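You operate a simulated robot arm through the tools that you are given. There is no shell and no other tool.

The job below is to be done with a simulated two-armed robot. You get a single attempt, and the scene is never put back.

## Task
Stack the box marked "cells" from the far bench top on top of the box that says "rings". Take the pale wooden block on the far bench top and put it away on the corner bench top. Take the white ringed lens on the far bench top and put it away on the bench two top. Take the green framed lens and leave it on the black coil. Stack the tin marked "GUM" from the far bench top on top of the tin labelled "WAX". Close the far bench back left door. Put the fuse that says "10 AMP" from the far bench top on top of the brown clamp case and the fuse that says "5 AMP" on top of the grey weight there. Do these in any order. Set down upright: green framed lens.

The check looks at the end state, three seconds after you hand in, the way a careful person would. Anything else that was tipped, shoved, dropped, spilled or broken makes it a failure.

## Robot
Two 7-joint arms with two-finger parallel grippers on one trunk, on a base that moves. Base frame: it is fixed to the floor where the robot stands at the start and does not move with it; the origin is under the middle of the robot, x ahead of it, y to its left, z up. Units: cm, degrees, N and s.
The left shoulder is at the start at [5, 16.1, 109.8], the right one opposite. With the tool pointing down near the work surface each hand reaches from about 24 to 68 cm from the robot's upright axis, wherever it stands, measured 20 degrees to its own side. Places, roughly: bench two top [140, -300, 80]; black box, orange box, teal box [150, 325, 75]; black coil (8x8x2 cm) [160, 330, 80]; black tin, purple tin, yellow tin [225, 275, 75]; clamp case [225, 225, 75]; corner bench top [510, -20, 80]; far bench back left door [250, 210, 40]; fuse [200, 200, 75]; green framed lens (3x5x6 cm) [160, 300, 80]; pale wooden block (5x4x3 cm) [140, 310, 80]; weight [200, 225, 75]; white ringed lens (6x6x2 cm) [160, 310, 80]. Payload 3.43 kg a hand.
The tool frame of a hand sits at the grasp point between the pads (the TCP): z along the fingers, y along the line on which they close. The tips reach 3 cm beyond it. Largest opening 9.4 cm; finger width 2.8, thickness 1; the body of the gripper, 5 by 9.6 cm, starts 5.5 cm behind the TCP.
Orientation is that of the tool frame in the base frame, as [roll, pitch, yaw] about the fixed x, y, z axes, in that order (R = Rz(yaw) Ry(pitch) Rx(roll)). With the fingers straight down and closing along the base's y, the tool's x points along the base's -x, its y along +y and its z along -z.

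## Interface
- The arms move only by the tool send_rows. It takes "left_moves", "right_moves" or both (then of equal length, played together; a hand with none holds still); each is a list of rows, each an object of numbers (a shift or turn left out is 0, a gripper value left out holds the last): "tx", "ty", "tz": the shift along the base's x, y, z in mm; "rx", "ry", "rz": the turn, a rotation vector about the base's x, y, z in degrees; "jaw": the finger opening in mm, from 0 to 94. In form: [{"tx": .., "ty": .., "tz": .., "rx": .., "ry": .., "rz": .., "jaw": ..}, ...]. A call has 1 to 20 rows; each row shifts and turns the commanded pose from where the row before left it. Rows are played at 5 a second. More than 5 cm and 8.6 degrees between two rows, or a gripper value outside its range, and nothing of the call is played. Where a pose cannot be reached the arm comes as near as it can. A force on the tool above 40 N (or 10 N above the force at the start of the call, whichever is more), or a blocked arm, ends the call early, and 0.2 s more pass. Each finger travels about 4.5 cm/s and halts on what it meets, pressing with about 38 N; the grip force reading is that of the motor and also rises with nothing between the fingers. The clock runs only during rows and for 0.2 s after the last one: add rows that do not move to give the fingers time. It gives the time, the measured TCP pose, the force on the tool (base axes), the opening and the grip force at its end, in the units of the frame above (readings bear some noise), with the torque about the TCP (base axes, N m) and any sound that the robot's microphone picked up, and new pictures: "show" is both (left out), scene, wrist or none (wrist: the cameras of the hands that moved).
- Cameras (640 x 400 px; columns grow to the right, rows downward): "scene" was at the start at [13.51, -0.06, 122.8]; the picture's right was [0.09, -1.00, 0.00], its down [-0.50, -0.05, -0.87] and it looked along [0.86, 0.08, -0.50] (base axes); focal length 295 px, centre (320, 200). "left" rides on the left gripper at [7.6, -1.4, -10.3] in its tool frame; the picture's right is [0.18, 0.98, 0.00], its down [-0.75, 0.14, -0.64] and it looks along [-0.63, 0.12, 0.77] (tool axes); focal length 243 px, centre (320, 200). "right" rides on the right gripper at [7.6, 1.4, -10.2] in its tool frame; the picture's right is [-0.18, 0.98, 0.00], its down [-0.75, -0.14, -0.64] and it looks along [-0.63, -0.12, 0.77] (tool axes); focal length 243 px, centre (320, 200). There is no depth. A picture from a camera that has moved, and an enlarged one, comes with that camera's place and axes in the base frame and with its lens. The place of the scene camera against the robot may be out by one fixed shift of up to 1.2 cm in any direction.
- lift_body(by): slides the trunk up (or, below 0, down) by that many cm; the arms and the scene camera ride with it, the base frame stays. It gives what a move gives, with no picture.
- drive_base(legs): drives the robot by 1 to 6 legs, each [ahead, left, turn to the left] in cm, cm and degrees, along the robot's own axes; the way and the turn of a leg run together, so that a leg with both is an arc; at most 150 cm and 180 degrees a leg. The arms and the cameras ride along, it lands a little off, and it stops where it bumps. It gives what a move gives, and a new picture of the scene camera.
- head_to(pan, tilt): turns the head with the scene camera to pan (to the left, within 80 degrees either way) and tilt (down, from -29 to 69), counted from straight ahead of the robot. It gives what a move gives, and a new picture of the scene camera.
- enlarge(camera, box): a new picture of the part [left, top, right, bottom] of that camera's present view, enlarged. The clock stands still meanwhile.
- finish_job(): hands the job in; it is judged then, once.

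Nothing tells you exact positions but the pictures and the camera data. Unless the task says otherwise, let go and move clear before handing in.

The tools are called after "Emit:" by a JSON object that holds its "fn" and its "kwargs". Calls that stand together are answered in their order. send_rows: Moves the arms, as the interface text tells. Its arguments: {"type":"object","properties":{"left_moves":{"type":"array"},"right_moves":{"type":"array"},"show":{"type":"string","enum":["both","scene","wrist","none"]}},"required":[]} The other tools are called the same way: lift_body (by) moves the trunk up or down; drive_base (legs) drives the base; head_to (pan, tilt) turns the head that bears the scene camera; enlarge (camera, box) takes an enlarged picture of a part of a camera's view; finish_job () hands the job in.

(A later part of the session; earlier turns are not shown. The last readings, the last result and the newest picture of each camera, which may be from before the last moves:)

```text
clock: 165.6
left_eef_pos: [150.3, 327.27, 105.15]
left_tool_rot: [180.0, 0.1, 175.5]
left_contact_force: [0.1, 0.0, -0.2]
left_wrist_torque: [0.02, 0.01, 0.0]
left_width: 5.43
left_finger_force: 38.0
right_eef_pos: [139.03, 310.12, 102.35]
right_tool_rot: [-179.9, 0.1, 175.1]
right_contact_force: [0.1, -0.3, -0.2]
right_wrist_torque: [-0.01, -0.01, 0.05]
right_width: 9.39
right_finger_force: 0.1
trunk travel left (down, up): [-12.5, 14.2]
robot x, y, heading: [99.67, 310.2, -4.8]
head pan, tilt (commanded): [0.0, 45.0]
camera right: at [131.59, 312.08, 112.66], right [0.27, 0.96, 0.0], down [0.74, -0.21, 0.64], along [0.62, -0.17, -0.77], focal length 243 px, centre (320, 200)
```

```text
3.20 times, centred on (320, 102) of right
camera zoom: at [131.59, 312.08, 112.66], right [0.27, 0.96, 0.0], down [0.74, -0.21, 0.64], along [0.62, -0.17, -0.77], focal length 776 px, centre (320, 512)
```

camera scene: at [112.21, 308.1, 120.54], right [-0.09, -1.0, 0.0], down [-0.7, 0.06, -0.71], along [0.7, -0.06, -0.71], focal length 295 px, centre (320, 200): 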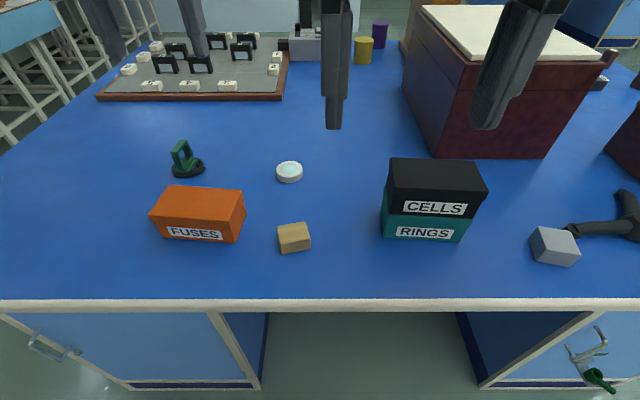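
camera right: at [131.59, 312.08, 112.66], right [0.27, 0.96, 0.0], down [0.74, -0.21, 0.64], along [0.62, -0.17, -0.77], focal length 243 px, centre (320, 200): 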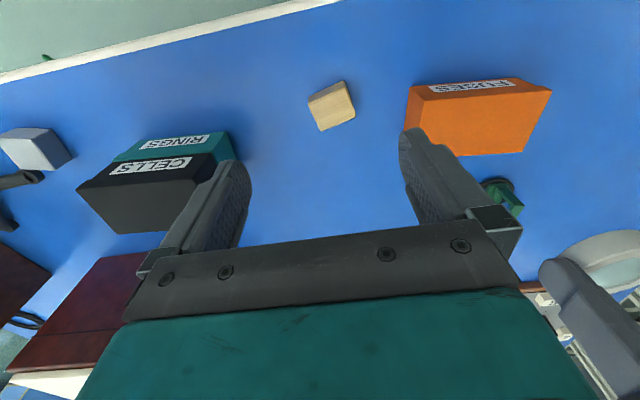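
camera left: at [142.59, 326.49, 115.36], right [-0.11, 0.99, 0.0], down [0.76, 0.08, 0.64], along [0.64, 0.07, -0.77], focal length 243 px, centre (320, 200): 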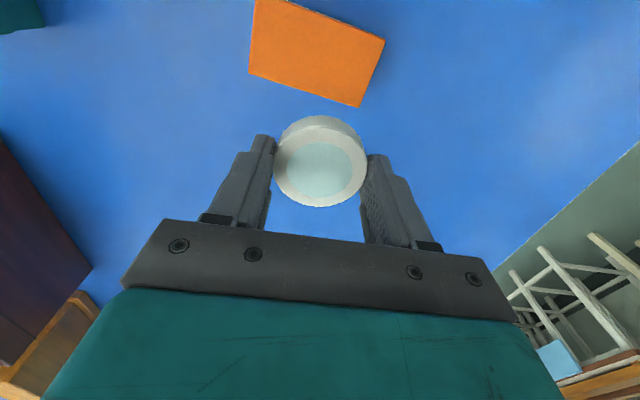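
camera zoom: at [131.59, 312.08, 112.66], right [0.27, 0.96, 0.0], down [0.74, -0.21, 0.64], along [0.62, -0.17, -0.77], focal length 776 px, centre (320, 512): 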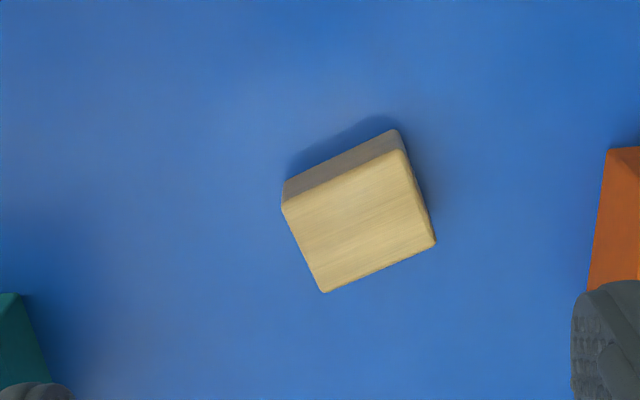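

Pale block: centre ≈[142.4, 310.65], yaw ≈+8°. Aligning the right hand (rotate +13°) and descending.

Emit:
{"fn": "send_rows", "kwargs": {"right_moves": [{"tx": 17, "ty": 3, "rz": 6.6, "jaw": 75}, {"tx": 16, "ty": 2.5, "rz": 6.6}, {"tz": -45}, {"tz": -45}, {"tz": -45}, {}, {}], "show": "wrist"}}

Emit:
{"fn": "enlarge", "kwargs": {"camera": "right", "box": [200, 60, 440, 210]}}

```text
clock: 167.2
left_eef_pos: [150.32, 327.17, 105.07]
left_tool_rot: [-180.0, 0.1, 175.5]
left_contact_force: [-0.9, 0.5, -0.3]
left_wrist_torque: [0.04, 0.0, 0.01]
left_width: 5.42
left_finger_force: 37.7
right_eef_pos: [142.14, 310.74, 88.66]
right_tool_rot: [-179.9, 0.0, -171.7]
right_contact_force: [0.2, 0.6, -0.2]
right_wrist_torque: [0.01, 0.01, 0.01]
right_width: 7.49
right_finger_force: 0.1
trunk travel left (down, up): [-12.5, 14.2]
robot x, y, heading: [99.51, 309.87, -4.8]
head pan, tilt (commanded): [0.0, 45.0]
camera right: at [134.44, 311.03, 98.93], right [0.04, 1.0, 0.0], down [0.77, -0.03, 0.64], along [0.64, -0.03, -0.77], focal length 243 px, centre (320, 200)
```

right: 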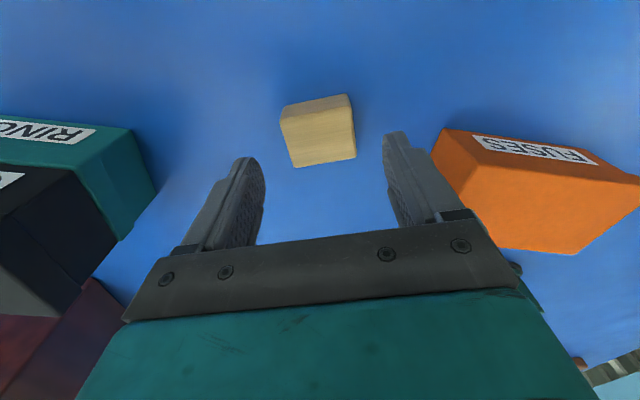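

```text
2.67 times, centred on (320, 135) of right
camera zoom: at [134.44, 311.03, 98.93], right [0.04, 1.0, 0.0], down [0.77, -0.03, 0.64], along [0.64, -0.03, -0.77], focal length 647 px, centre (320, 373)
```

zoom: 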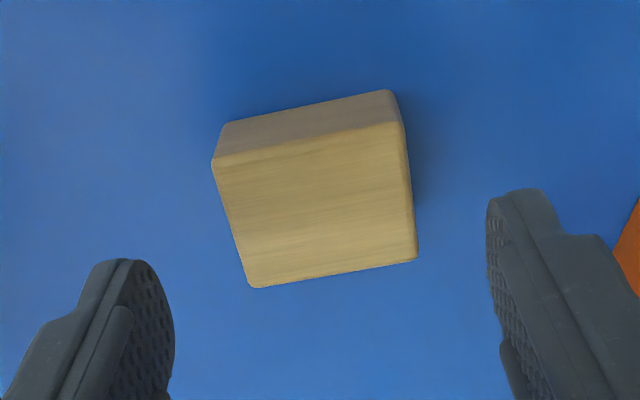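

Centred. Descending 5.4 cm and closing on the block.

Emit:
{"fn": "send_rows", "kwargs": {"right_moves": [{"tz": -30}, {"tz": -24}, {}, {"jaw": 40}, {"jaw": 30}, {"jaw": 30}, {}], "show": "wrist"}}

Emit:
{"fn": "enlarge", "kwargs": {"camera": "scene", "box": [200, 150, 440, 300]}}

```text
clock: 168.8
left_eef_pos: [150.31, 327.26, 105.21]
left_tool_rot: [180.0, 0.1, 175.5]
left_contact_force: [0.0, -0.2, 0.0]
left_wrist_torque: [-0.01, -0.01, -0.01]
left_width: 5.37
left_finger_force: 38.1
right_eef_pos: [142.55, 310.72, 83.54]
right_tool_rot: [179.8, 0.1, -171.7]
right_contact_force: [1.3, 2.0, 9.0]
right_wrist_torque: [0.04, 0.06, -0.01]
right_width: 4.85
right_finger_force: 38.0
trunk travel left (down, up): [-12.5, 14.2]
robot x, y, heading: [99.75, 309.81, -4.9]
head pan, tilt (commanded): [0.0, 45.0]
camera right: at [134.67, 310.98, 93.8], right [0.04, 1.0, 0.0], down [0.76, -0.03, 0.64], along [0.64, -0.02, -0.76], focal length 243 px, centre (320, 200)
```

right: 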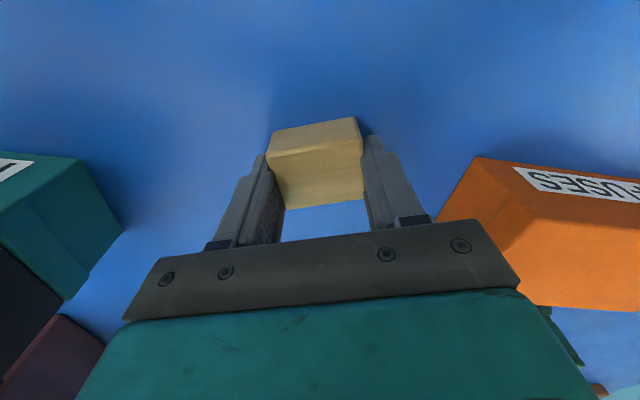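

```text
2.67 times, centred on (320, 225) of scene
camera zoom: at [112.16, 308.12, 120.57], right [-0.09, -1.0, 0.0], down [-0.7, 0.06, -0.71], along [0.7, -0.06, -0.71], focal length 787 px, centre (320, 133)
```

zoom: 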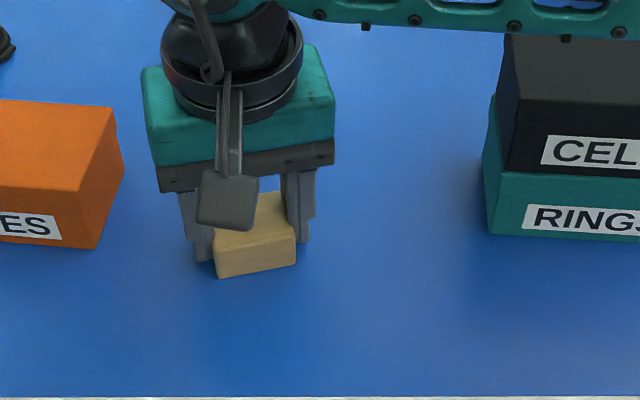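

Block gripped at 4.85 cm (tips just grazing the bench). Lifting, then tucking both hands before backing out.

Emit:
{"fn": "send_rows", "kwargs": {"right_moves": [{"tz": 40}, {"tz": 45}, {"tz": 45}, {"tz": 45}, {"tz": 45, "tx": -10}, {"tz": 30, "ty": -30}, {"ty": -40}, {"ty": -40}, {}], "left_moves": [{"tz": 0}, {"tz": 30}, {"tz": 20}, {}, {}, {}, {}, {}, {}], "show": "both"}}

Emit:
{"fn": "drive_base", "kwargs": {"legs": [[-45, 0, 0]]}}

```text
clock: 170.8
left_eef_pos: [150.42, 327.19, 110.37]
left_tool_rot: [-179.9, 0.1, 175.6]
left_contact_force: [0.1, 0.0, -1.0]
left_wrist_torque: [-0.01, -0.03, 0.02]
left_width: 5.41
left_finger_force: 37.8
right_eef_pos: [141.35, 299.67, 108.51]
right_tool_rot: [-180.0, 0.1, -171.7]
right_contact_force: [-0.4, 0.5, -0.6]
right_wrist_torque: [-0.01, 0.0, 0.0]
right_width: 4.87
right_finger_force: 37.8
trunk travel left (down, up): [-12.5, 14.2]
robot x, y, heading: [99.6, 309.97, -4.8]
head pan, tilt (commanded): [0.0, 45.0]
camera scene: at [112.22, 308.12, 120.54], right [-0.09, -1.0, 0.0], down [-0.7, 0.06, -0.71], along [0.7, -0.06, -0.71], focal length 295 px, centre (320, 200)
camera right: at [133.6, 299.92, 118.8], right [0.04, 1.0, 0.0], down [0.77, -0.03, 0.64], along [0.64, -0.03, -0.77], focal length 243 px, centre (320, 200)
camera left: at [142.7, 326.52, 120.47], right [-0.11, 0.99, 0.0], down [0.76, 0.08, 0.64], along [0.64, 0.07, -0.77], focal length 243 px, centre (320, 200)
```

scene: 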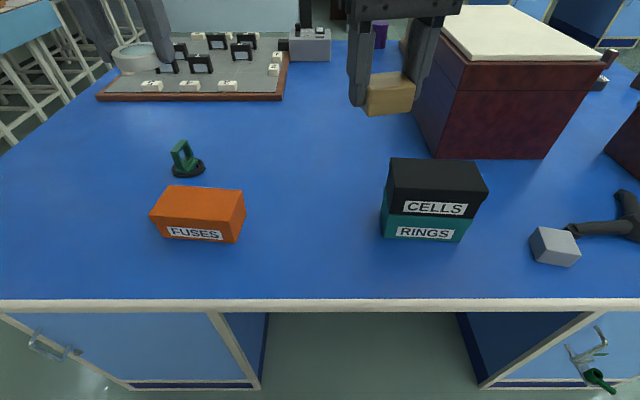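
right: 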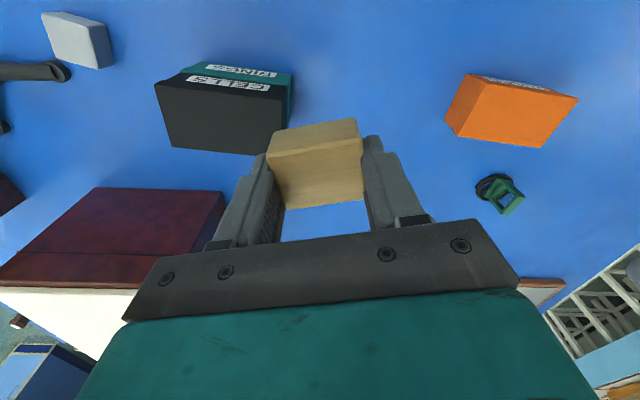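
left: 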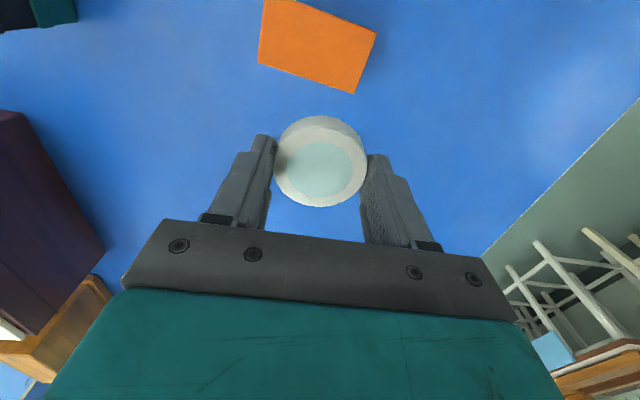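

```text
clock: 173.5
left_eef_pos: [106.07, 330.94, 110.19]
left_tool_rot: [-180.0, 0.0, 175.3]
left_contact_force: [0.3, -0.8, -0.9]
left_wrist_torque: [-0.02, -0.03, 0.01]
left_width: 5.38
left_finger_force: 37.7
right_eef_pos: [96.75, 303.36, 108.52]
right_tool_rot: [180.0, 0.2, -172.1]
right_contact_force: [0.1, -0.2, 0.0]
right_wrist_torque: [-0.02, -0.03, -0.03]
right_width: 4.84
right_finger_force: 38.0
trunk travel left (down, up): [-12.5, 14.2]
robot x, y, heading: [54.95, 313.49, -5.1]
head pan, tilt (commanded): [0.0, 45.0]
camera scene: at [67.75, 311.98, 120.55], right [-0.09, -1.0, 0.0], down [-0.7, 0.06, -0.71], along [0.7, -0.06, -0.71], focal length 295 px, centre (320, 200)
```

scene: 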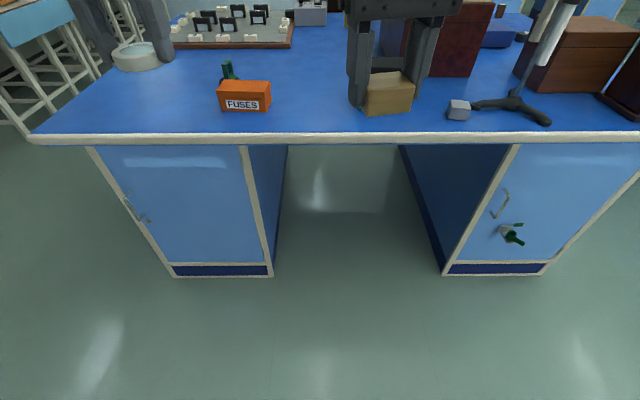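

Both items are held and nothing else moved. Now driving to bench two: back off, turn to face −y and go along the aisle in front of the benches.

Emit:
{"fn": "drive_base", "kwargs": {"legs": [[-25, 0, 0], [0, 0, -85]]}}

Emit:
{"fn": "head_to", "kwargs": {"pan": 0, "tilt": 15}}

```text
clock: 179.0
left_eef_pos: [50.79, 266.74, 110.19]
left_tool_rot: [180.0, 0.1, 89.1]
left_contact_force: [0.6, 0.5, -0.4]
left_wrist_torque: [0.01, -0.03, -0.02]
left_width: 5.39
left_finger_force: 38.5
right_eef_pos: [22.58, 273.92, 108.44]
right_tool_rot: [-180.0, 0.1, 101.8]
right_contact_force: [0.0, -0.3, -1.4]
right_wrist_torque: [0.0, 0.02, 0.0]
right_width: 4.88
right_finger_force: 38.0
trunk travel left (down, up): [-12.5, 14.2]
robot x, y, heading: [30.51, 316.42, -91.1]
head pan, tilt (commanded): [0.0, 45.0]
camera scene: at [30.61, 303.25, 120.54], right [-1.0, 0.02, 0.0], down [0.02, 0.71, -0.71], along [-0.02, -0.71, -0.71], focal length 295 px, centre (320, 200)
```

scene: 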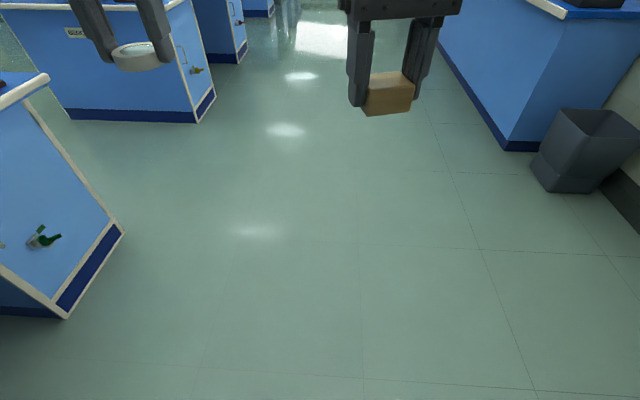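

```text
clock: 180.0
left_eef_pos: [50.81, 266.58, 110.31]
left_tool_rot: [180.0, 0.1, 89.2]
left_contact_force: [0.0, 0.0, -0.1]
left_wrist_torque: [0.0, -0.01, -0.03]
left_width: 5.39
left_finger_force: 38.7
right_eef_pos: [22.72, 274.01, 108.47]
right_tool_rot: [180.0, 0.0, 101.9]
right_contact_force: [0.3, -0.2, 0.0]
right_wrist_torque: [0.0, 0.03, 0.02]
right_width: 4.86
right_finger_force: 38.1
trunk travel left (down, up): [-12.5, 14.2]
robot x, y, heading: [30.51, 316.52, -91.3]
head pan, tilt (commanded): [0.0, 15.0]
camera scene: at [30.59, 302.04, 125.22], right [-1.0, 0.02, 0.0], down [0.01, 0.26, -0.97], along [-0.02, -0.97, -0.26], focal length 295 px, centre (320, 200)
```

scene: 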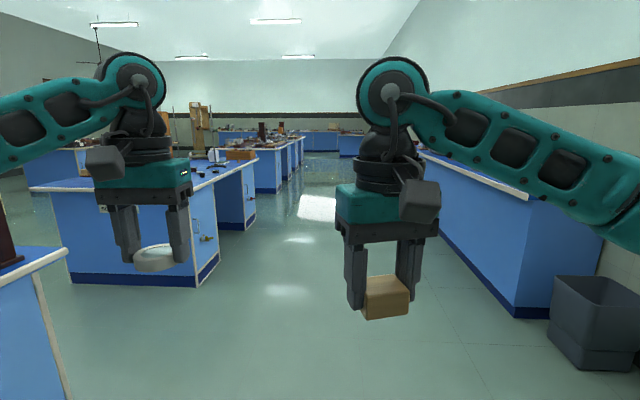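

The aisle (x from about −100 to +120) is clear. Driving ahead ~450 cm.

Emit:
{"fn": "drive_base", "kwargs": {"legs": [[150, 0, 0], [150, 0, 0], [140, 0, 0]]}}

Emit:
{"fn": "head_to", "kwargs": {"pan": 35, "tilt": 15}}

```text
clock: 200.9
left_eef_pos: [36.52, -170.98, 110.26]
left_tool_rot: [179.9, 0.1, 87.3]
left_contact_force: [0.1, -0.1, -0.1]
left_wrist_torque: [0.01, 0.05, 0.02]
left_width: 5.39
left_finger_force: 38.3
right_eef_pos: [8.68, -162.84, 108.41]
right_tool_rot: [180.0, 0.0, 100.0]
right_contact_force: [0.0, -0.1, -0.3]
right_wrist_torque: [0.01, -0.02, -0.04]
right_width: 4.84
right_finger_force: 37.9
trunk travel left (down, up): [-12.5, 14.2]
robot x, y, heading: [17.55, -120.8, -93.1]
head pan, tilt (commanded): [0.0, 15.0]
camera scene: at [17.38, -135.1, 125.22], right [-1.0, 0.05, 0.0], down [0.01, 0.26, -0.97], along [-0.05, -0.96, -0.26], focal length 295 px, centre (320, 200)
```

scene: 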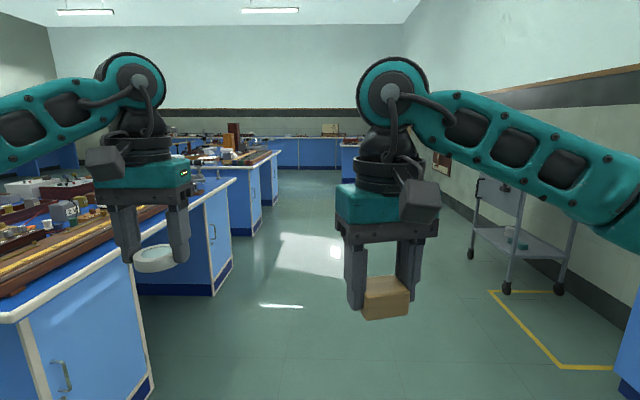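

```text
clock: 201.9
left_eef_pos: [36.28, -171.12, 110.27]
left_tool_rot: [180.0, 0.0, 87.3]
left_contact_force: [-0.6, 0.3, -0.8]
left_wrist_torque: [-0.02, -0.03, 0.0]
left_width: 5.37
left_finger_force: 37.9
right_eef_pos: [8.54, -162.85, 108.46]
right_tool_rot: [180.0, 0.1, 100.2]
right_contact_force: [0.2, 0.2, 0.1]
right_wrist_torque: [-0.02, 0.0, 0.02]
right_width: 4.87
right_finger_force: 38.4
trunk travel left (down, up): [-12.5, 14.2]
robot x, y, heading: [17.59, -121.11, -93.2]
head pan, tilt (commanded): [35.0, 15.0]
camera scene: at [22.81, -133.69, 125.23], right [-0.85, -0.53, 0.0], down [-0.14, 0.22, -0.97], along [0.51, -0.82, -0.26], focal length 295 px, centre (320, 200)
```

scene: 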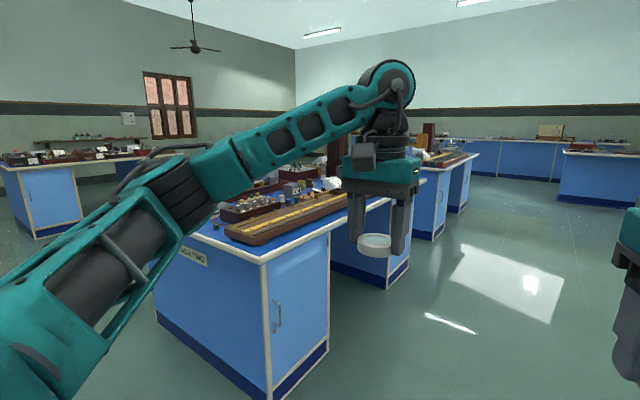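

The sign reads BENCH TWO on the bench ahead-left; its front edge runs from about (87, −200) to (73, −366). I'll drive alongside and turn to face it.

Emit:
{"fn": "drive_base", "kwargs": {"legs": [[145, 0, 0], [0, 0, 88]]}}

Emit:
{"fn": "head_to", "kwargs": {"pan": 0, "tilt": 25}}

Emit:
{"fn": "enlarge", "kwargs": {"camera": "scene", "box": [160, 80, 480, 280]}}

```text
clock: 212.9
left_eef_pos: [58.67, -253.86, 110.12]
left_tool_rot: [180.0, 0.1, 172.4]
left_contact_force: [-0.5, -0.2, -0.8]
left_wrist_torque: [-0.01, -0.01, -0.01]
left_width: 5.41
left_finger_force: 38.1
right_eef_pos: [48.11, -280.93, 108.41]
right_tool_rot: [180.0, 0.1, -174.8]
right_contact_force: [-0.6, -0.6, 0.0]
right_wrist_torque: [-0.02, -0.01, 0.01]
right_width: 4.87
right_finger_force: 37.9
trunk travel left (down, up): [-12.5, 14.2]
robot x, y, heading: [6.84, -268.56, -8.1]
head pan, tilt (commanded): [35.0, 15.0]
camera scene: at [19.73, -265.63, 125.23], right [0.45, -0.89, 0.0], down [-0.23, -0.12, -0.97], along [0.86, 0.44, -0.26], focal length 295 px, centre (320, 200)
```

scene: 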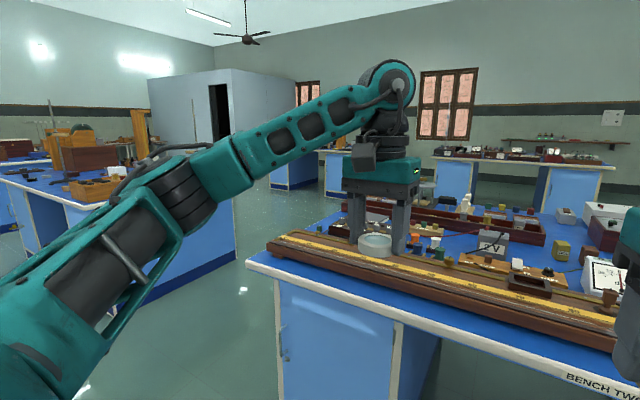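

```text
clock: 214.0
left_eef_pos: [58.6, -253.93, 110.27]
left_tool_rot: [-180.0, 0.2, 172.4]
left_contact_force: [0.0, 0.6, -0.8]
left_wrist_torque: [-0.02, -0.02, -0.02]
left_width: 5.39
left_finger_force: 38.3
right_eef_pos: [48.07, -280.99, 108.45]
right_tool_rot: [179.9, 0.1, -174.9]
right_contact_force: [-0.3, -0.2, -1.1]
right_wrist_torque: [-0.05, 0.02, 0.0]
right_width: 4.87
right_finger_force: 38.2
trunk travel left (down, up): [-12.5, 14.2]
robot x, y, heading: [7.04, -268.49, -7.9]
head pan, tilt (commanded): [0.0, 25.0]
camera scene: at [20.54, -271.16, 123.6], right [-0.14, -0.99, 0.0], down [-0.42, 0.06, -0.91], along [0.9, -0.12, -0.42], focal length 295 px, centre (320, 200)
```

scene: 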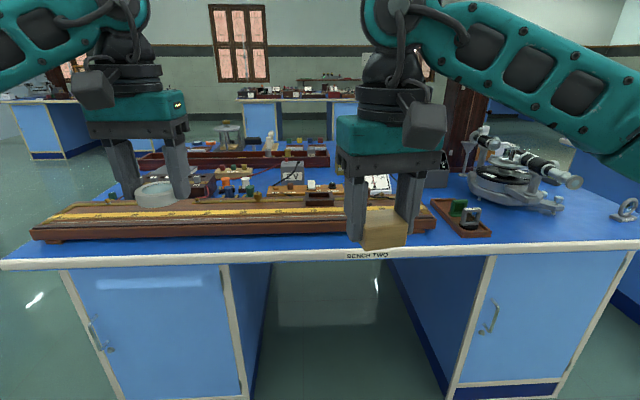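

```text
2.00 times, centred on (320, 180) of scene
camera zoom: at [20.54, -271.16, 123.6], right [-0.14, -0.99, 0.0], down [-0.42, 0.06, -0.91], along [0.9, -0.12, -0.42], focal length 590 px, centre (320, 240)
```

zoom: 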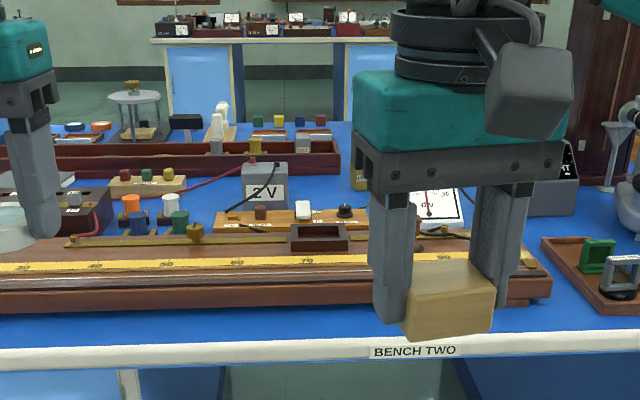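

Bench two is cluttered, but its right-front corner area (around [85, −343]) looks free, between the lens tray and the front-right corner. I'll move right to look at it closely.

Emit:
{"fn": "drive_base", "kwargs": {"legs": [[0, -72, 3]]}}

Emit:
{"fn": "head_to", "kwargs": {"pan": 0, "tilt": 35}}

Emit:
{"fn": "enlarge", "kwargs": {"camera": "scene", "box": [160, 80, 480, 280]}}

```text
clock: 220.8
left_eef_pos: [49.62, -323.52, 110.29]
left_tool_rot: [-180.0, 0.1, 175.5]
left_contact_force: [0.1, 0.4, -0.8]
left_wrist_torque: [-0.01, -0.02, 0.01]
left_width: 5.37
left_finger_force: 38.0
right_eef_pos: [40.45, -351.25, 108.36]
right_tool_rot: [180.0, 0.0, -171.8]
right_contact_force: [-0.2, 0.8, -0.1]
right_wrist_torque: [-0.01, -0.03, 0.01]
right_width: 4.88
right_finger_force: 37.5
trunk travel left (down, up): [-12.5, 14.2]
robot x, y, heading: [-0.98, -340.88, -5.2]
head pan, tilt (commanded): [0.0, 25.0]
camera scene: at [12.43, -342.79, 123.6], right [-0.09, -1.0, 0.0], down [-0.42, 0.04, -0.91], along [0.9, -0.08, -0.42], focal length 295 px, centre (320, 200)
```

scene: 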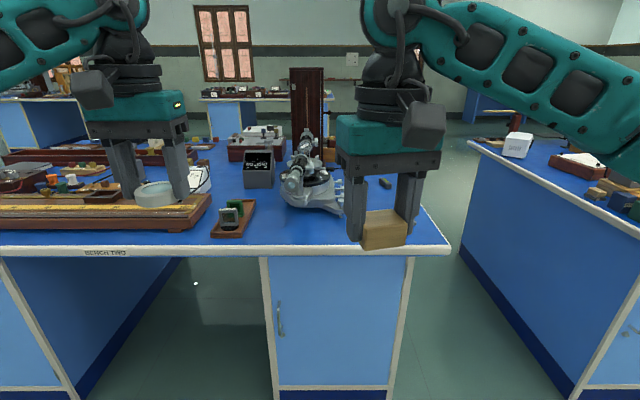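

```text
clock: 221.5
left_eef_pos: [49.63, -323.53, 110.25]
left_tool_rot: [180.0, 0.2, 175.5]
left_contact_force: [0.0, -0.1, 0.2]
left_wrist_torque: [-0.02, 0.02, 0.01]
left_width: 5.37
left_finger_force: 37.0
right_eef_pos: [40.42, -351.2, 108.51]
right_tool_rot: [-180.0, 0.0, -171.9]
right_contact_force: [0.4, 0.4, -0.5]
right_wrist_torque: [0.04, -0.02, -0.01]
right_width: 4.86
right_finger_force: 38.3
trunk travel left (down, up): [-12.5, 14.2]
robot x, y, heading: [-0.92, -340.85, -5.1]
head pan, tilt (commanded): [0.0, 35.0]
camera scene: at [12.03, -342.75, 122.03], right [-0.09, -1.0, 0.0], down [-0.57, 0.05, -0.82], along [0.82, -0.07, -0.57], focal length 295 px, centre (320, 200)
```

scene: 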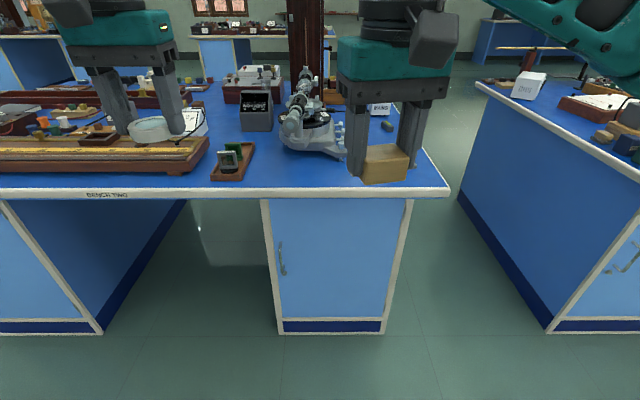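

```text
2.00 times, centred on (320, 180) of scene
camera zoom: at [12.03, -342.75, 122.03], right [-0.09, -1.0, 0.0], down [-0.57, 0.05, -0.82], along [0.82, -0.07, -0.57], focal length 590 px, centre (320, 240)
```

zoom: 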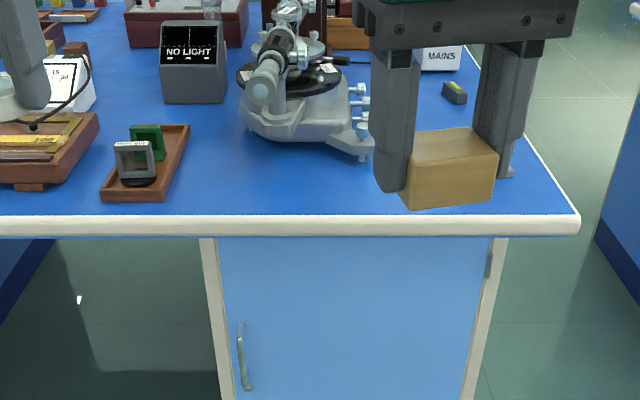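

There's free space at the front-right corner, but my right hand hides part of it and the spectrometer's telescope overhangs nearby. I'll move the right hand aside and look again.

Emit:
{"fn": "send_rows", "kwargs": {"right_moves": [{"tx": -30, "ty": -30}, {"tx": -30, "ty": -35}, {"ty": -40}, {"ty": -40}, {}], "show": "none"}}

Emit:
{"fn": "head_to", "kwargs": {"pan": -10, "tilt": 35}}

Emit:
{"fn": "enlarge", "kwargs": {"camera": "scene", "box": [140, 60, 460, 260]}}

```text
clock: 222.7
left_eef_pos: [49.58, -323.5, 110.27]
left_tool_rot: [180.0, 0.1, 175.5]
left_contact_force: [-0.2, -0.3, -0.7]
left_wrist_torque: [0.0, 0.04, -0.03]
left_width: 5.38
left_finger_force: 38.1
right_eef_pos: [34.49, -365.61, 108.5]
right_tool_rot: [179.9, 0.1, -171.8]
right_contact_force: [0.5, 0.4, -1.6]
right_wrist_torque: [0.01, 0.0, -0.05]
right_width: 4.88
right_finger_force: 37.7
trunk travel left (down, up): [-12.5, 14.2]
robot x, y, heading: [-1.35, -340.73, -4.7]
head pan, tilt (commanded): [0.0, 35.0]
```

```text
clock: 223.4
left_eef_pos: [49.47, -323.51, 110.22]
left_tool_rot: [179.9, 0.2, 175.6]
left_contact_force: [0.6, -0.3, -0.6]
left_wrist_torque: [-0.02, 0.0, 0.0]
left_width: 5.37
left_finger_force: 37.7
right_eef_pos: [34.47, -365.63, 108.52]
right_tool_rot: [-180.0, 0.0, -171.8]
right_contact_force: [0.4, -0.8, -0.8]
right_wrist_torque: [0.0, 0.02, -0.03]
right_width: 4.89
right_finger_force: 38.5
trunk travel left (down, up): [-12.5, 14.2]
robot x, y, heading: [-1.2, -341.01, -4.9]
head pan, tilt (commanded): [-10.0, 35.0]
camera scene: at [11.76, -344.26, 122.03], right [-0.26, -0.97, 0.0], down [-0.55, 0.15, -0.82], along [0.79, -0.21, -0.57], focal length 295 px, centre (320, 200)
```

scene: 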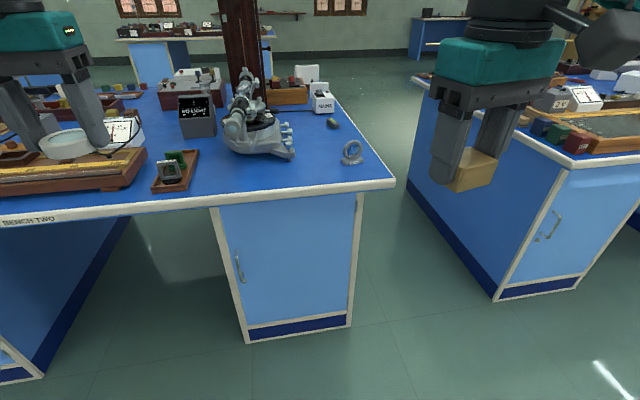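

```text
2.00 times, centred on (300, 160) of scene
camera zoom: at [11.76, -344.26, 122.03], right [-0.26, -0.97, 0.0], down [-0.55, 0.15, -0.82], along [0.79, -0.21, -0.57], focal length 590 px, centre (360, 280)
```

zoom: 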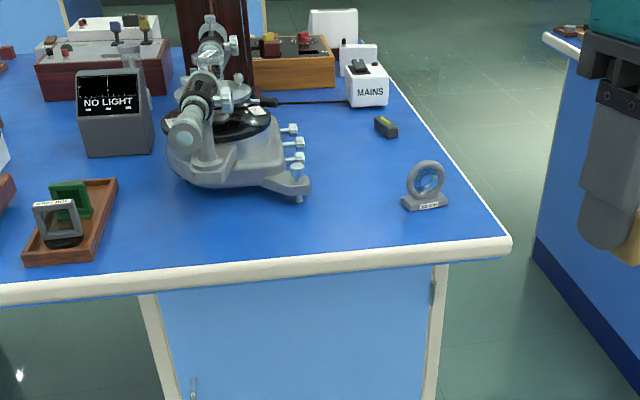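

A clear spot lies at ≈[86, −362], between the spectrometer foot and the standing lens at the corner. Driving to stand in front of it.

Emit:
{"fn": "drive_base", "kwargs": {"legs": [[36, -25, 0]]}}

Emit:
{"fn": "head_to", "kwargs": {"pan": 5, "tilt": 45}}

Emit:
{"fn": "enlarge", "kwargs": {"camera": "scene", "box": [160, 60, 480, 260]}}

```text
clock: 226.2
left_eef_pos: [83.16, -351.25, 110.18]
left_tool_rot: [179.9, 0.0, 175.7]
left_contact_force: [-0.1, -0.5, -0.8]
left_wrist_torque: [0.0, -0.01, 0.01]
left_width: 5.39
left_finger_force: 37.9
right_eef_pos: [68.3, -393.33, 108.55]
right_tool_rot: [180.0, 0.0, -171.5]
right_contact_force: [0.9, -0.1, -2.0]
right_wrist_torque: [0.02, 0.01, 0.0]
right_width: 4.87
right_finger_force: 37.7
trunk travel left (down, up): [-12.5, 14.2]
robot x, y, heading: [32.62, -368.74, -4.7]
head pan, tilt (commanded): [-10.0, 35.0]
camera scene: at [45.5, -372.17, 122.02], right [-0.25, -0.97, 0.0], down [-0.56, 0.15, -0.82], along [0.79, -0.21, -0.57], focal length 295 px, centre (320, 200)
```

scene: 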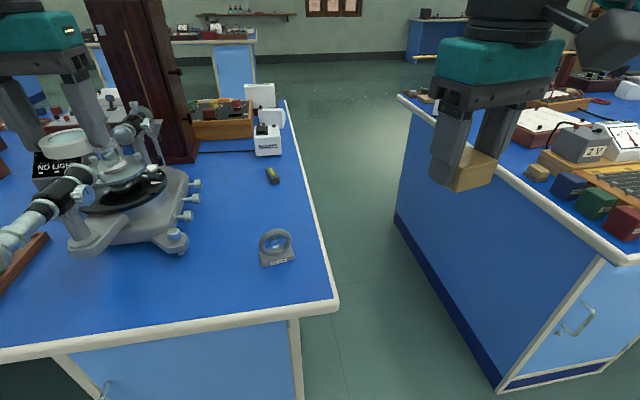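

```text
clock: 227.0
left_eef_pos: [83.16, -351.24, 110.26]
left_tool_rot: [-180.0, 0.1, 175.7]
left_contact_force: [0.1, -0.2, -0.8]
left_wrist_torque: [0.0, 0.01, -0.02]
left_width: 5.36
left_finger_force: 37.8
right_eef_pos: [68.33, -393.48, 108.55]
right_tool_rot: [180.0, 0.0, -171.6]
right_contact_force: [-0.2, 0.5, -0.3]
right_wrist_torque: [-0.04, 0.0, -0.02]
right_width: 4.89
right_finger_force: 37.5
trunk travel left (down, up): [-12.5, 14.2]
robot x, y, heading: [32.4, -369.11, -4.6]
head pan, tilt (commanded): [5.0, 45.0]
camera scene: at [45.09, -369.88, 120.55], right [0.0, -1.0, 0.0], down [-0.71, 0.0, -0.71], along [0.71, 0.0, -0.71], focal length 295 px, centre (320, 200)
```

scene: 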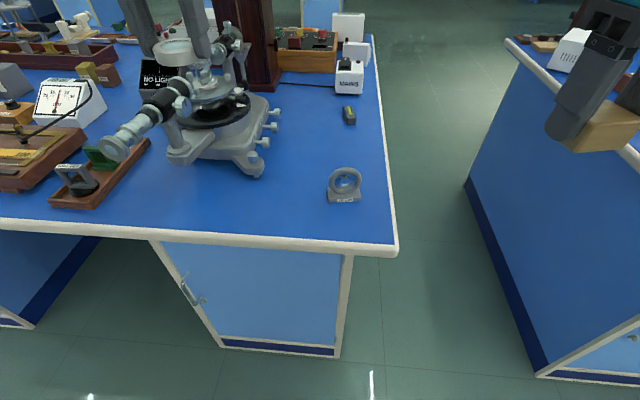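

```text
2.00 times, centred on (320, 160) of scene
camera zoom: at [45.09, -369.88, 120.55], right [0.0, -1.0, 0.0], down [-0.71, 0.0, -0.71], along [0.71, 0.0, -0.71], focal length 590 px, centre (320, 280)
```

zoom: 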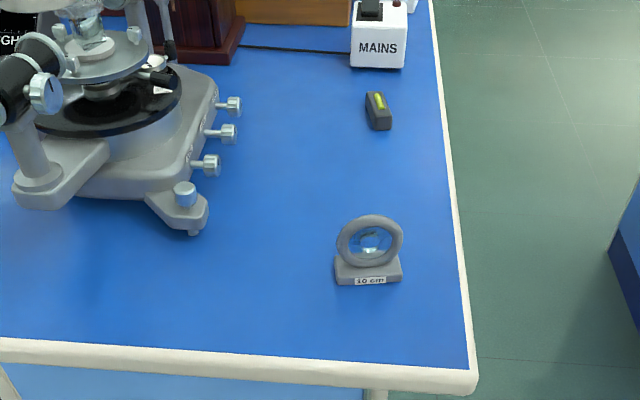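

The corner area is clear: spectrometer foot at ≈[95, −357], standing lens at ≈[87, −373]. Bringing the white lens over [85.5, −362.5] and lowering.

Emit:
{"fn": "send_rows", "kwargs": {"left_moves": [{"ty": -40, "tx": 8}, {"ty": -40, "tx": 8}, {"ty": -33, "tx": 7}, {"tz": -40}, {"tz": -45}, {"tz": -45}, {"tz": -40}, {}, {}], "show": "both"}}

Emit:
{"fn": "enlarge", "kwargs": {"camera": "scene", "box": [160, 60, 480, 260]}}

```text
clock: 229.0
left_eef_pos: [85.48, -362.55, 92.96]
left_tool_rot: [-180.0, 0.1, 175.6]
left_contact_force: [0.4, -0.7, -0.8]
left_wrist_torque: [-0.01, 0.0, 0.01]
left_width: 5.38
left_finger_force: 38.1
right_eef_pos: [68.35, -393.42, 108.51]
right_tool_rot: [-180.0, -0.1, -171.5]
right_contact_force: [-0.1, 0.0, -0.8]
right_wrist_torque: [0.0, 0.0, -0.01]
right_width: 4.88
right_finger_force: 38.6
trunk travel left (down, up): [-12.5, 14.2]
robot x, y, heading: [32.65, -368.63, -4.5]
head pan, tilt (commanded): [5.0, 45.0]
camera scene: at [45.09, -369.87, 120.54], right [0.01, -1.0, 0.0], down [-0.71, 0.0, -0.71], along [0.71, 0.0, -0.71], focal length 295 px, centre (320, 200)
camera left: at [77.79, -363.36, 103.29], right [-0.11, 0.99, 0.0], down [0.76, 0.08, 0.64], along [0.64, 0.07, -0.77], focal length 243 px, centre (320, 200)
```

scene: 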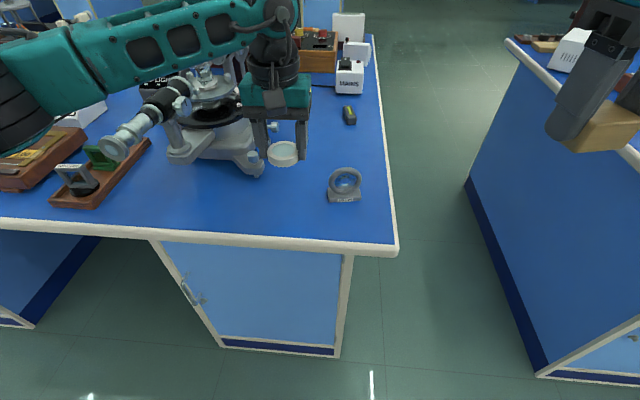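
left: 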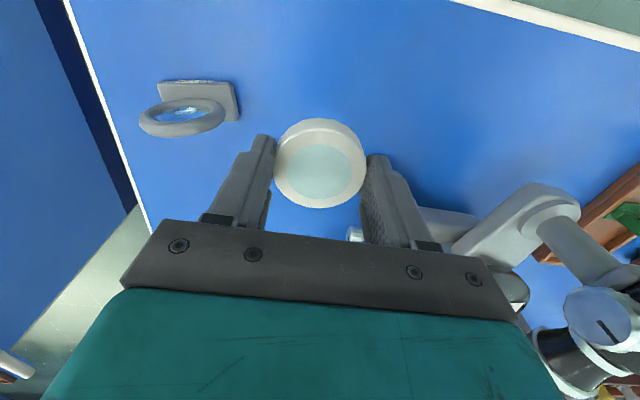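

```text
2.00 times, centred on (320, 160) of scene
camera zoom: at [45.09, -369.87, 120.54], right [0.01, -1.0, 0.0], down [-0.71, 0.0, -0.71], along [0.71, 0.0, -0.71], focal length 590 px, centre (320, 280)
```

zoom: 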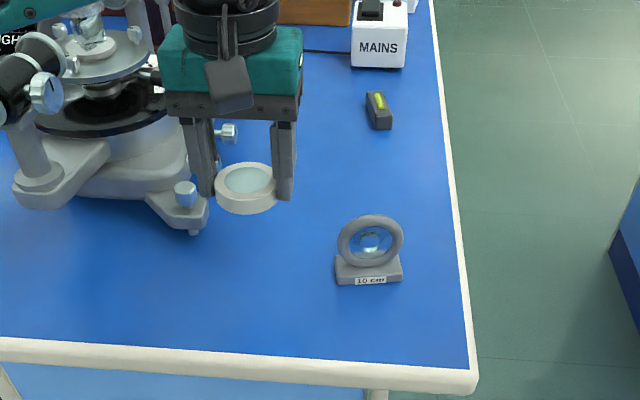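

Lens is over the free spot; I'll shift 1.5 cm toward the front and 0.8 cm right to keep clear of the spectrometer's levelling screw, then lower slowly.

Emit:
{"fn": "send_rows", "kwargs": {"left_moves": [{"tx": -15, "ty": -8}, {"tz": -40}, {"tz": -40}, {}, {"tz": -5}, {}, {"tz": -3}, {}, {"tz": -2}, {}], "show": "none"}}

Emit:
{"fn": "enlarge", "kwargs": {"camera": "scene", "box": [220, 120, 380, 220]}}

```text
clock: 231.2
left_eef_pos: [83.95, -363.33, 84.23]
left_tool_rot: [-180.0, 0.1, 175.7]
left_contact_force: [0.6, -0.6, 0.0]
left_wrist_torque: [-0.02, 0.03, 0.02]
left_width: 5.35
left_finger_force: 38.0
right_eef_pos: [68.31, -393.35, 108.63]
right_tool_rot: [-180.0, 0.0, -171.4]
right_contact_force: [-1.2, 0.6, 0.7]
right_wrist_torque: [0.04, 0.04, -0.02]
right_width: 4.88
right_finger_force: 38.0
trunk travel left (down, up): [-12.5, 14.2]
robot x, y, heading: [32.47, -368.96, -4.9]
head pan, tilt (commanded): [5.0, 45.0]
```

```text
4.00 times, centred on (300, 170) of scene
camera zoom: at [45.09, -369.87, 120.54], right [0.01, -1.0, 0.0], down [-0.71, 0.0, -0.71], along [0.71, 0.0, -0.71], focal length 1181 px, centre (400, 320)
```

zoom: 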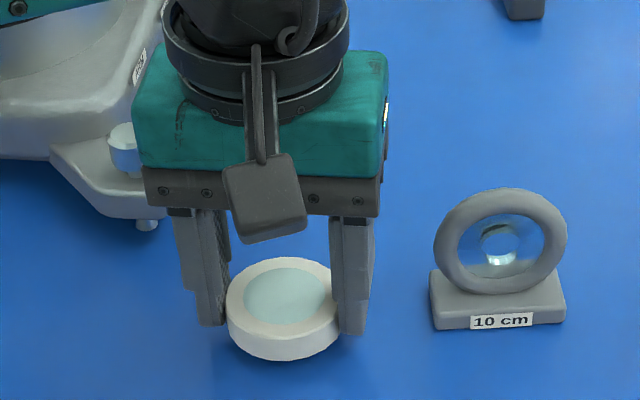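

Not yet touching. Lowering in 2 mm steps until contact.

Emit:
{"fn": "send_rows", "kwargs": {"left_moves": [{"tz": -4}, {}, {"tz": -3}, {}, {"tz": -2}, {}, {"tz": -2}, {}], "show": "none"}}

```text
clock: 233.0
left_eef_pos: [83.87, -363.34, 83.25]
left_tool_rot: [180.0, 0.1, 175.7]
left_contact_force: [-1.7, -0.6, 6.1]
left_wrist_torque: [0.03, 0.09, -0.02]
left_width: 5.38
left_finger_force: 38.2
right_eef_pos: [68.24, -393.34, 108.6]
right_tool_rot: [-179.9, 0.0, -171.5]
right_contact_force: [-0.6, -0.1, -0.2]
right_wrist_torque: [0.0, 0.0, 0.0]
right_width: 4.9
right_finger_force: 38.5
trunk travel left (down, up): [-12.5, 14.2]
robot x, y, heading: [32.57, -368.7, -4.6]
head pan, tilt (commanded): [5.0, 45.0]
```

Contact (6 N) at z≈83.25, so the lens is on the bench. Opening modestly and rising.

Emit:
{"fn": "send_rows", "kwargs": {"left_moves": [{"jaw": 60}, {"jaw": 72}, {"jaw": 72}, {}, {"tz": 30}, {"tz": 45}, {"tz": 45}, {"tz": 45}, {"tz": 45}, {"tz": 40}, {}], "show": "wrist"}}

Emit:
{"fn": "enlarge", "kwargs": {"camera": "scene", "box": [160, 60, 480, 260]}}

```text
clock: 235.4
left_eef_pos: [83.86, -363.52, 108.16]
left_tool_rot: [-179.9, 0.0, 175.7]
left_contact_force: [0.5, -0.4, -0.2]
left_wrist_torque: [-0.01, -0.03, -0.03]
left_width: 7.2
left_finger_force: 0.0
right_eef_pos: [68.39, -393.44, 108.6]
right_tool_rot: [180.0, -0.1, -171.6]
right_contact_force: [0.2, 0.2, -0.2]
right_wrist_torque: [-0.01, 0.02, 0.01]
right_width: 4.89
right_finger_force: 38.1
trunk travel left (down, up): [-12.5, 14.2]
robot x, y, heading: [32.63, -368.37, -4.8]
head pan, tilt (commanded): [5.0, 45.0]
camera left: at [76.26, -364.23, 118.48], right [-0.11, 0.99, 0.0], down [0.76, 0.08, 0.64], along [0.64, 0.07, -0.77], focal length 243 px, centre (320, 200)
```

left: 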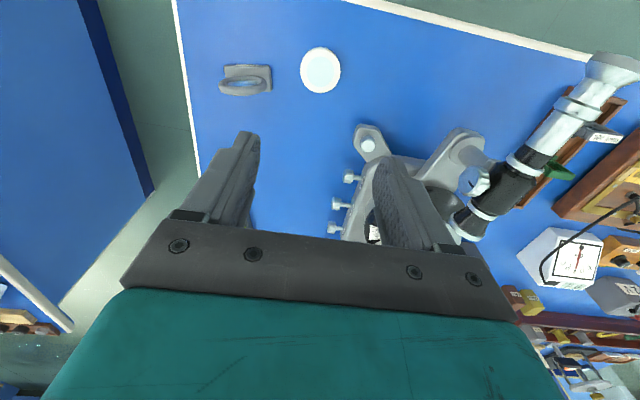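

```text
2.00 times, centred on (320, 160) of scene
camera zoom: at [45.09, -369.87, 120.54], right [0.01, -1.0, 0.0], down [-0.71, 0.0, -0.71], along [0.71, 0.0, -0.71], focal length 590 px, centre (320, 280)
```

zoom: 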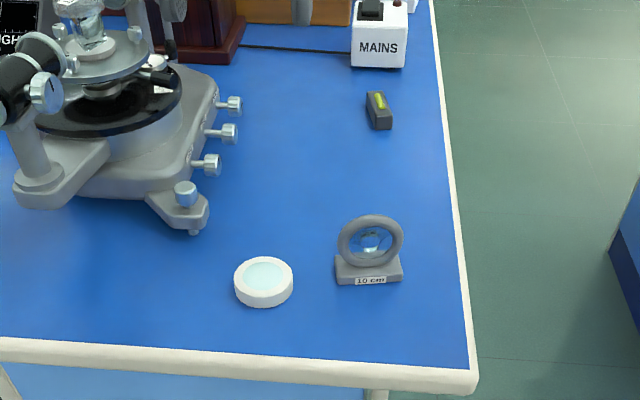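

White lens rests flat on bench two. Now for the corner bench at ≈[510, −20]: back out, turn to +y and go to the gap between bench two and bench three (y≈−138), then look through.

Emit:
{"fn": "drive_base", "kwargs": {"legs": [[-38, 0, 0], [0, 0, 95], [220, 0, 0]]}}

```text
refused: 220 is not a number from -150 to 150
```

Emit:
{"fn": "drive_base", "kwargs": {"legs": [[-38, 0, 0], [0, 0, 95], [115, 0, 0], [110, 0, 0], [0, 0, -92]]}}

Emit:
{"fn": "head_to", "kwargs": {"pan": 0, "tilt": 15}}

```text
clock: 256.4
left_eef_pos: [52.84, -133.36, 108.26]
left_tool_rot: [179.9, 0.0, 177.0]
left_contact_force: [-0.4, -0.8, 0.3]
left_wrist_torque: [0.03, -0.01, 0.0]
left_width: 7.18
left_finger_force: 0.1
right_eef_pos: [37.97, -163.64, 108.47]
right_tool_rot: [180.0, 0.0, -170.1]
right_contact_force: [-0.5, 0.3, -0.7]
right_wrist_torque: [0.01, 0.0, 0.02]
right_width: 4.87
right_finger_force: 38.1
trunk travel left (down, up): [-12.5, 14.2]
robot x, y, heading: [1.57, -139.98, -3.4]
head pan, tilt (commanded): [5.0, 45.0]
camera scene: at [14.15, -140.64, 120.55], right [0.03, -1.0, 0.0], down [-0.71, -0.02, -0.71], along [0.71, 0.02, -0.71], focal length 295 px, centre (320, 200)
```

scene: 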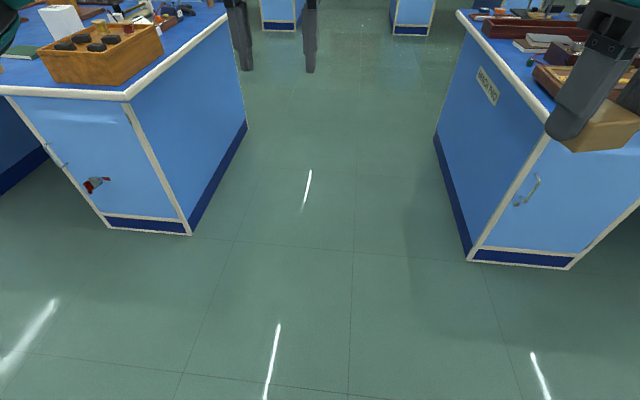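

```text
clock: 257.3
left_eef_pos: [52.88, -133.36, 108.22]
left_tool_rot: [-180.0, 0.1, 177.0]
left_contact_force: [0.0, 0.6, 0.6]
left_wrist_torque: [0.03, 0.01, -0.02]
left_width: 7.19
left_finger_force: 0.0
right_eef_pos: [37.95, -163.68, 108.53]
right_tool_rot: [-180.0, 0.1, -170.2]
right_contact_force: [-0.3, 0.7, -1.0]
right_wrist_torque: [-0.01, 0.01, 0.01]
right_width: 4.86
right_finger_force: 37.9
trunk travel left (down, up): [-12.5, 14.2]
robot x, y, heading: [1.51, -139.84, -3.2]
head pan, tilt (commanded): [0.0, 15.0]
camera scene: at [15.35, -141.41, 125.22], right [-0.06, -1.0, 0.0], down [-0.26, 0.02, -0.97], along [0.96, -0.06, -0.26], focal length 295 px, centre (320, 200)
```

scene: 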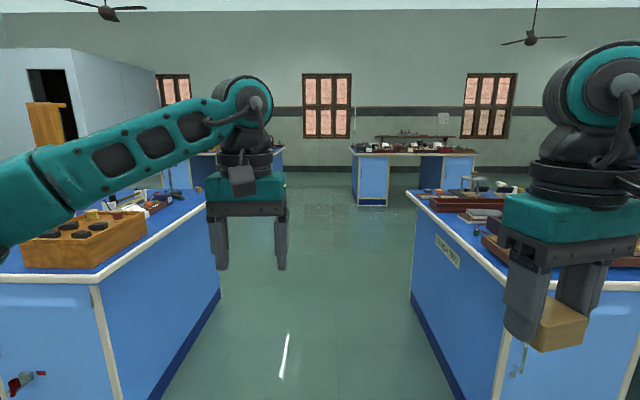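

The gap is ~130 cm wide and clear; the corner bench should be the one behind my left hand in this view. Driving through.

Emit:
{"fn": "drive_base", "kwargs": {"legs": [[140, 2, 0], [140, 0, 3]]}}

Emit:
{"fn": "head_to", "kwargs": {"pan": 25, "tilt": 15}}

Emit:
{"fn": "enlarge", "kwargs": {"camera": "scene", "box": [160, 80, 480, 280]}}

```text
clock: 271.1
left_eef_pos: [335.52, -135.37, 108.24]
left_tool_rot: [-179.9, 0.1, -178.1]
left_contact_force: [0.5, -0.1, -0.2]
left_wrist_torque: [0.01, -0.05, -0.03]
left_width: 7.22
left_finger_force: 0.0
right_eef_pos: [323.26, -166.87, 108.53]
right_tool_rot: [-180.0, 0.0, -165.4]
right_contact_force: [0.1, 1.3, -0.8]
right_wrist_torque: [-0.01, -0.03, -0.02]
right_width: 4.87
right_finger_force: 38.0
trunk travel left (down, up): [-12.5, 14.2]
robot x, y, heading: [285.03, -145.68, 1.2]
head pan, tilt (commanded): [0.0, 15.0]
camera scene: at [298.74, -146.63, 125.22], right [0.02, -1.0, 0.0], down [-0.26, -0.01, -0.97], along [0.97, 0.02, -0.26], focal length 295 px, centre (320, 200)
```

scene: 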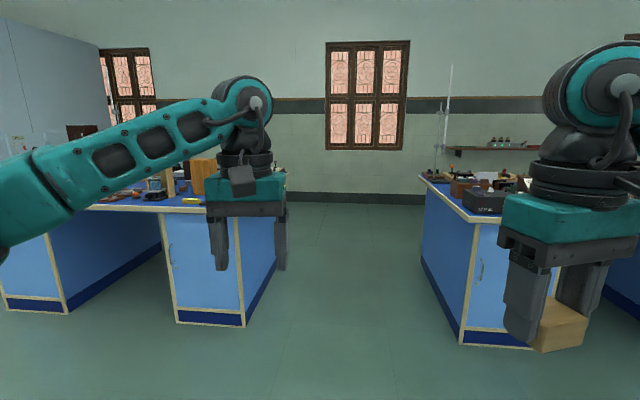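

```text
clock: 271.9
left_eef_pos: [335.54, -135.5, 108.17]
left_tool_rot: [-180.0, 0.2, -178.2]
left_contact_force: [-0.2, -0.1, -0.7]
left_wrist_torque: [0.02, -0.03, -0.01]
left_width: 7.21
left_finger_force: 0.2
right_eef_pos: [323.16, -166.77, 108.58]
right_tool_rot: [180.0, 0.0, -165.4]
right_contact_force: [0.2, 0.5, -0.4]
right_wrist_torque: [0.0, -0.02, 0.01]
right_width: 4.86
right_finger_force: 38.4
trunk travel left (down, up): [-12.5, 14.2]
robot x, y, heading: [284.6, -146.13, 1.4]
head pan, tilt (commanded): [25.0, 15.0]
camera scene: at [297.76, -142.71, 125.23], right [0.44, -0.9, 0.0], down [-0.23, -0.11, -0.97], along [0.87, 0.43, -0.26], focal length 295 px, centre (320, 200)
```

scene: 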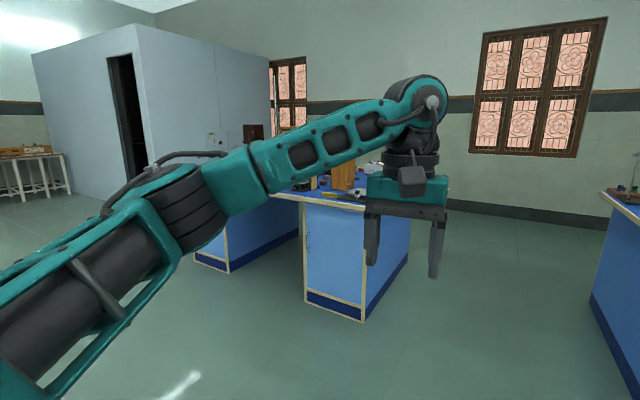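

```text
2.00 times, centred on (320, 180) of scene
camera zoom: at [297.76, -142.71, 125.23], right [0.44, -0.9, 0.0], down [-0.23, -0.11, -0.97], along [0.87, 0.43, -0.26], focal length 590 px, centre (320, 240)
```

zoom: 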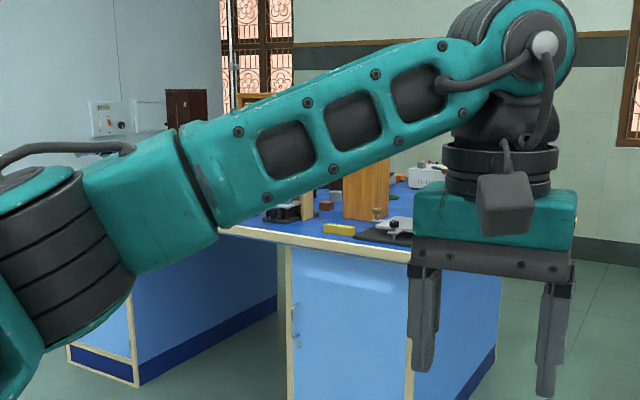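

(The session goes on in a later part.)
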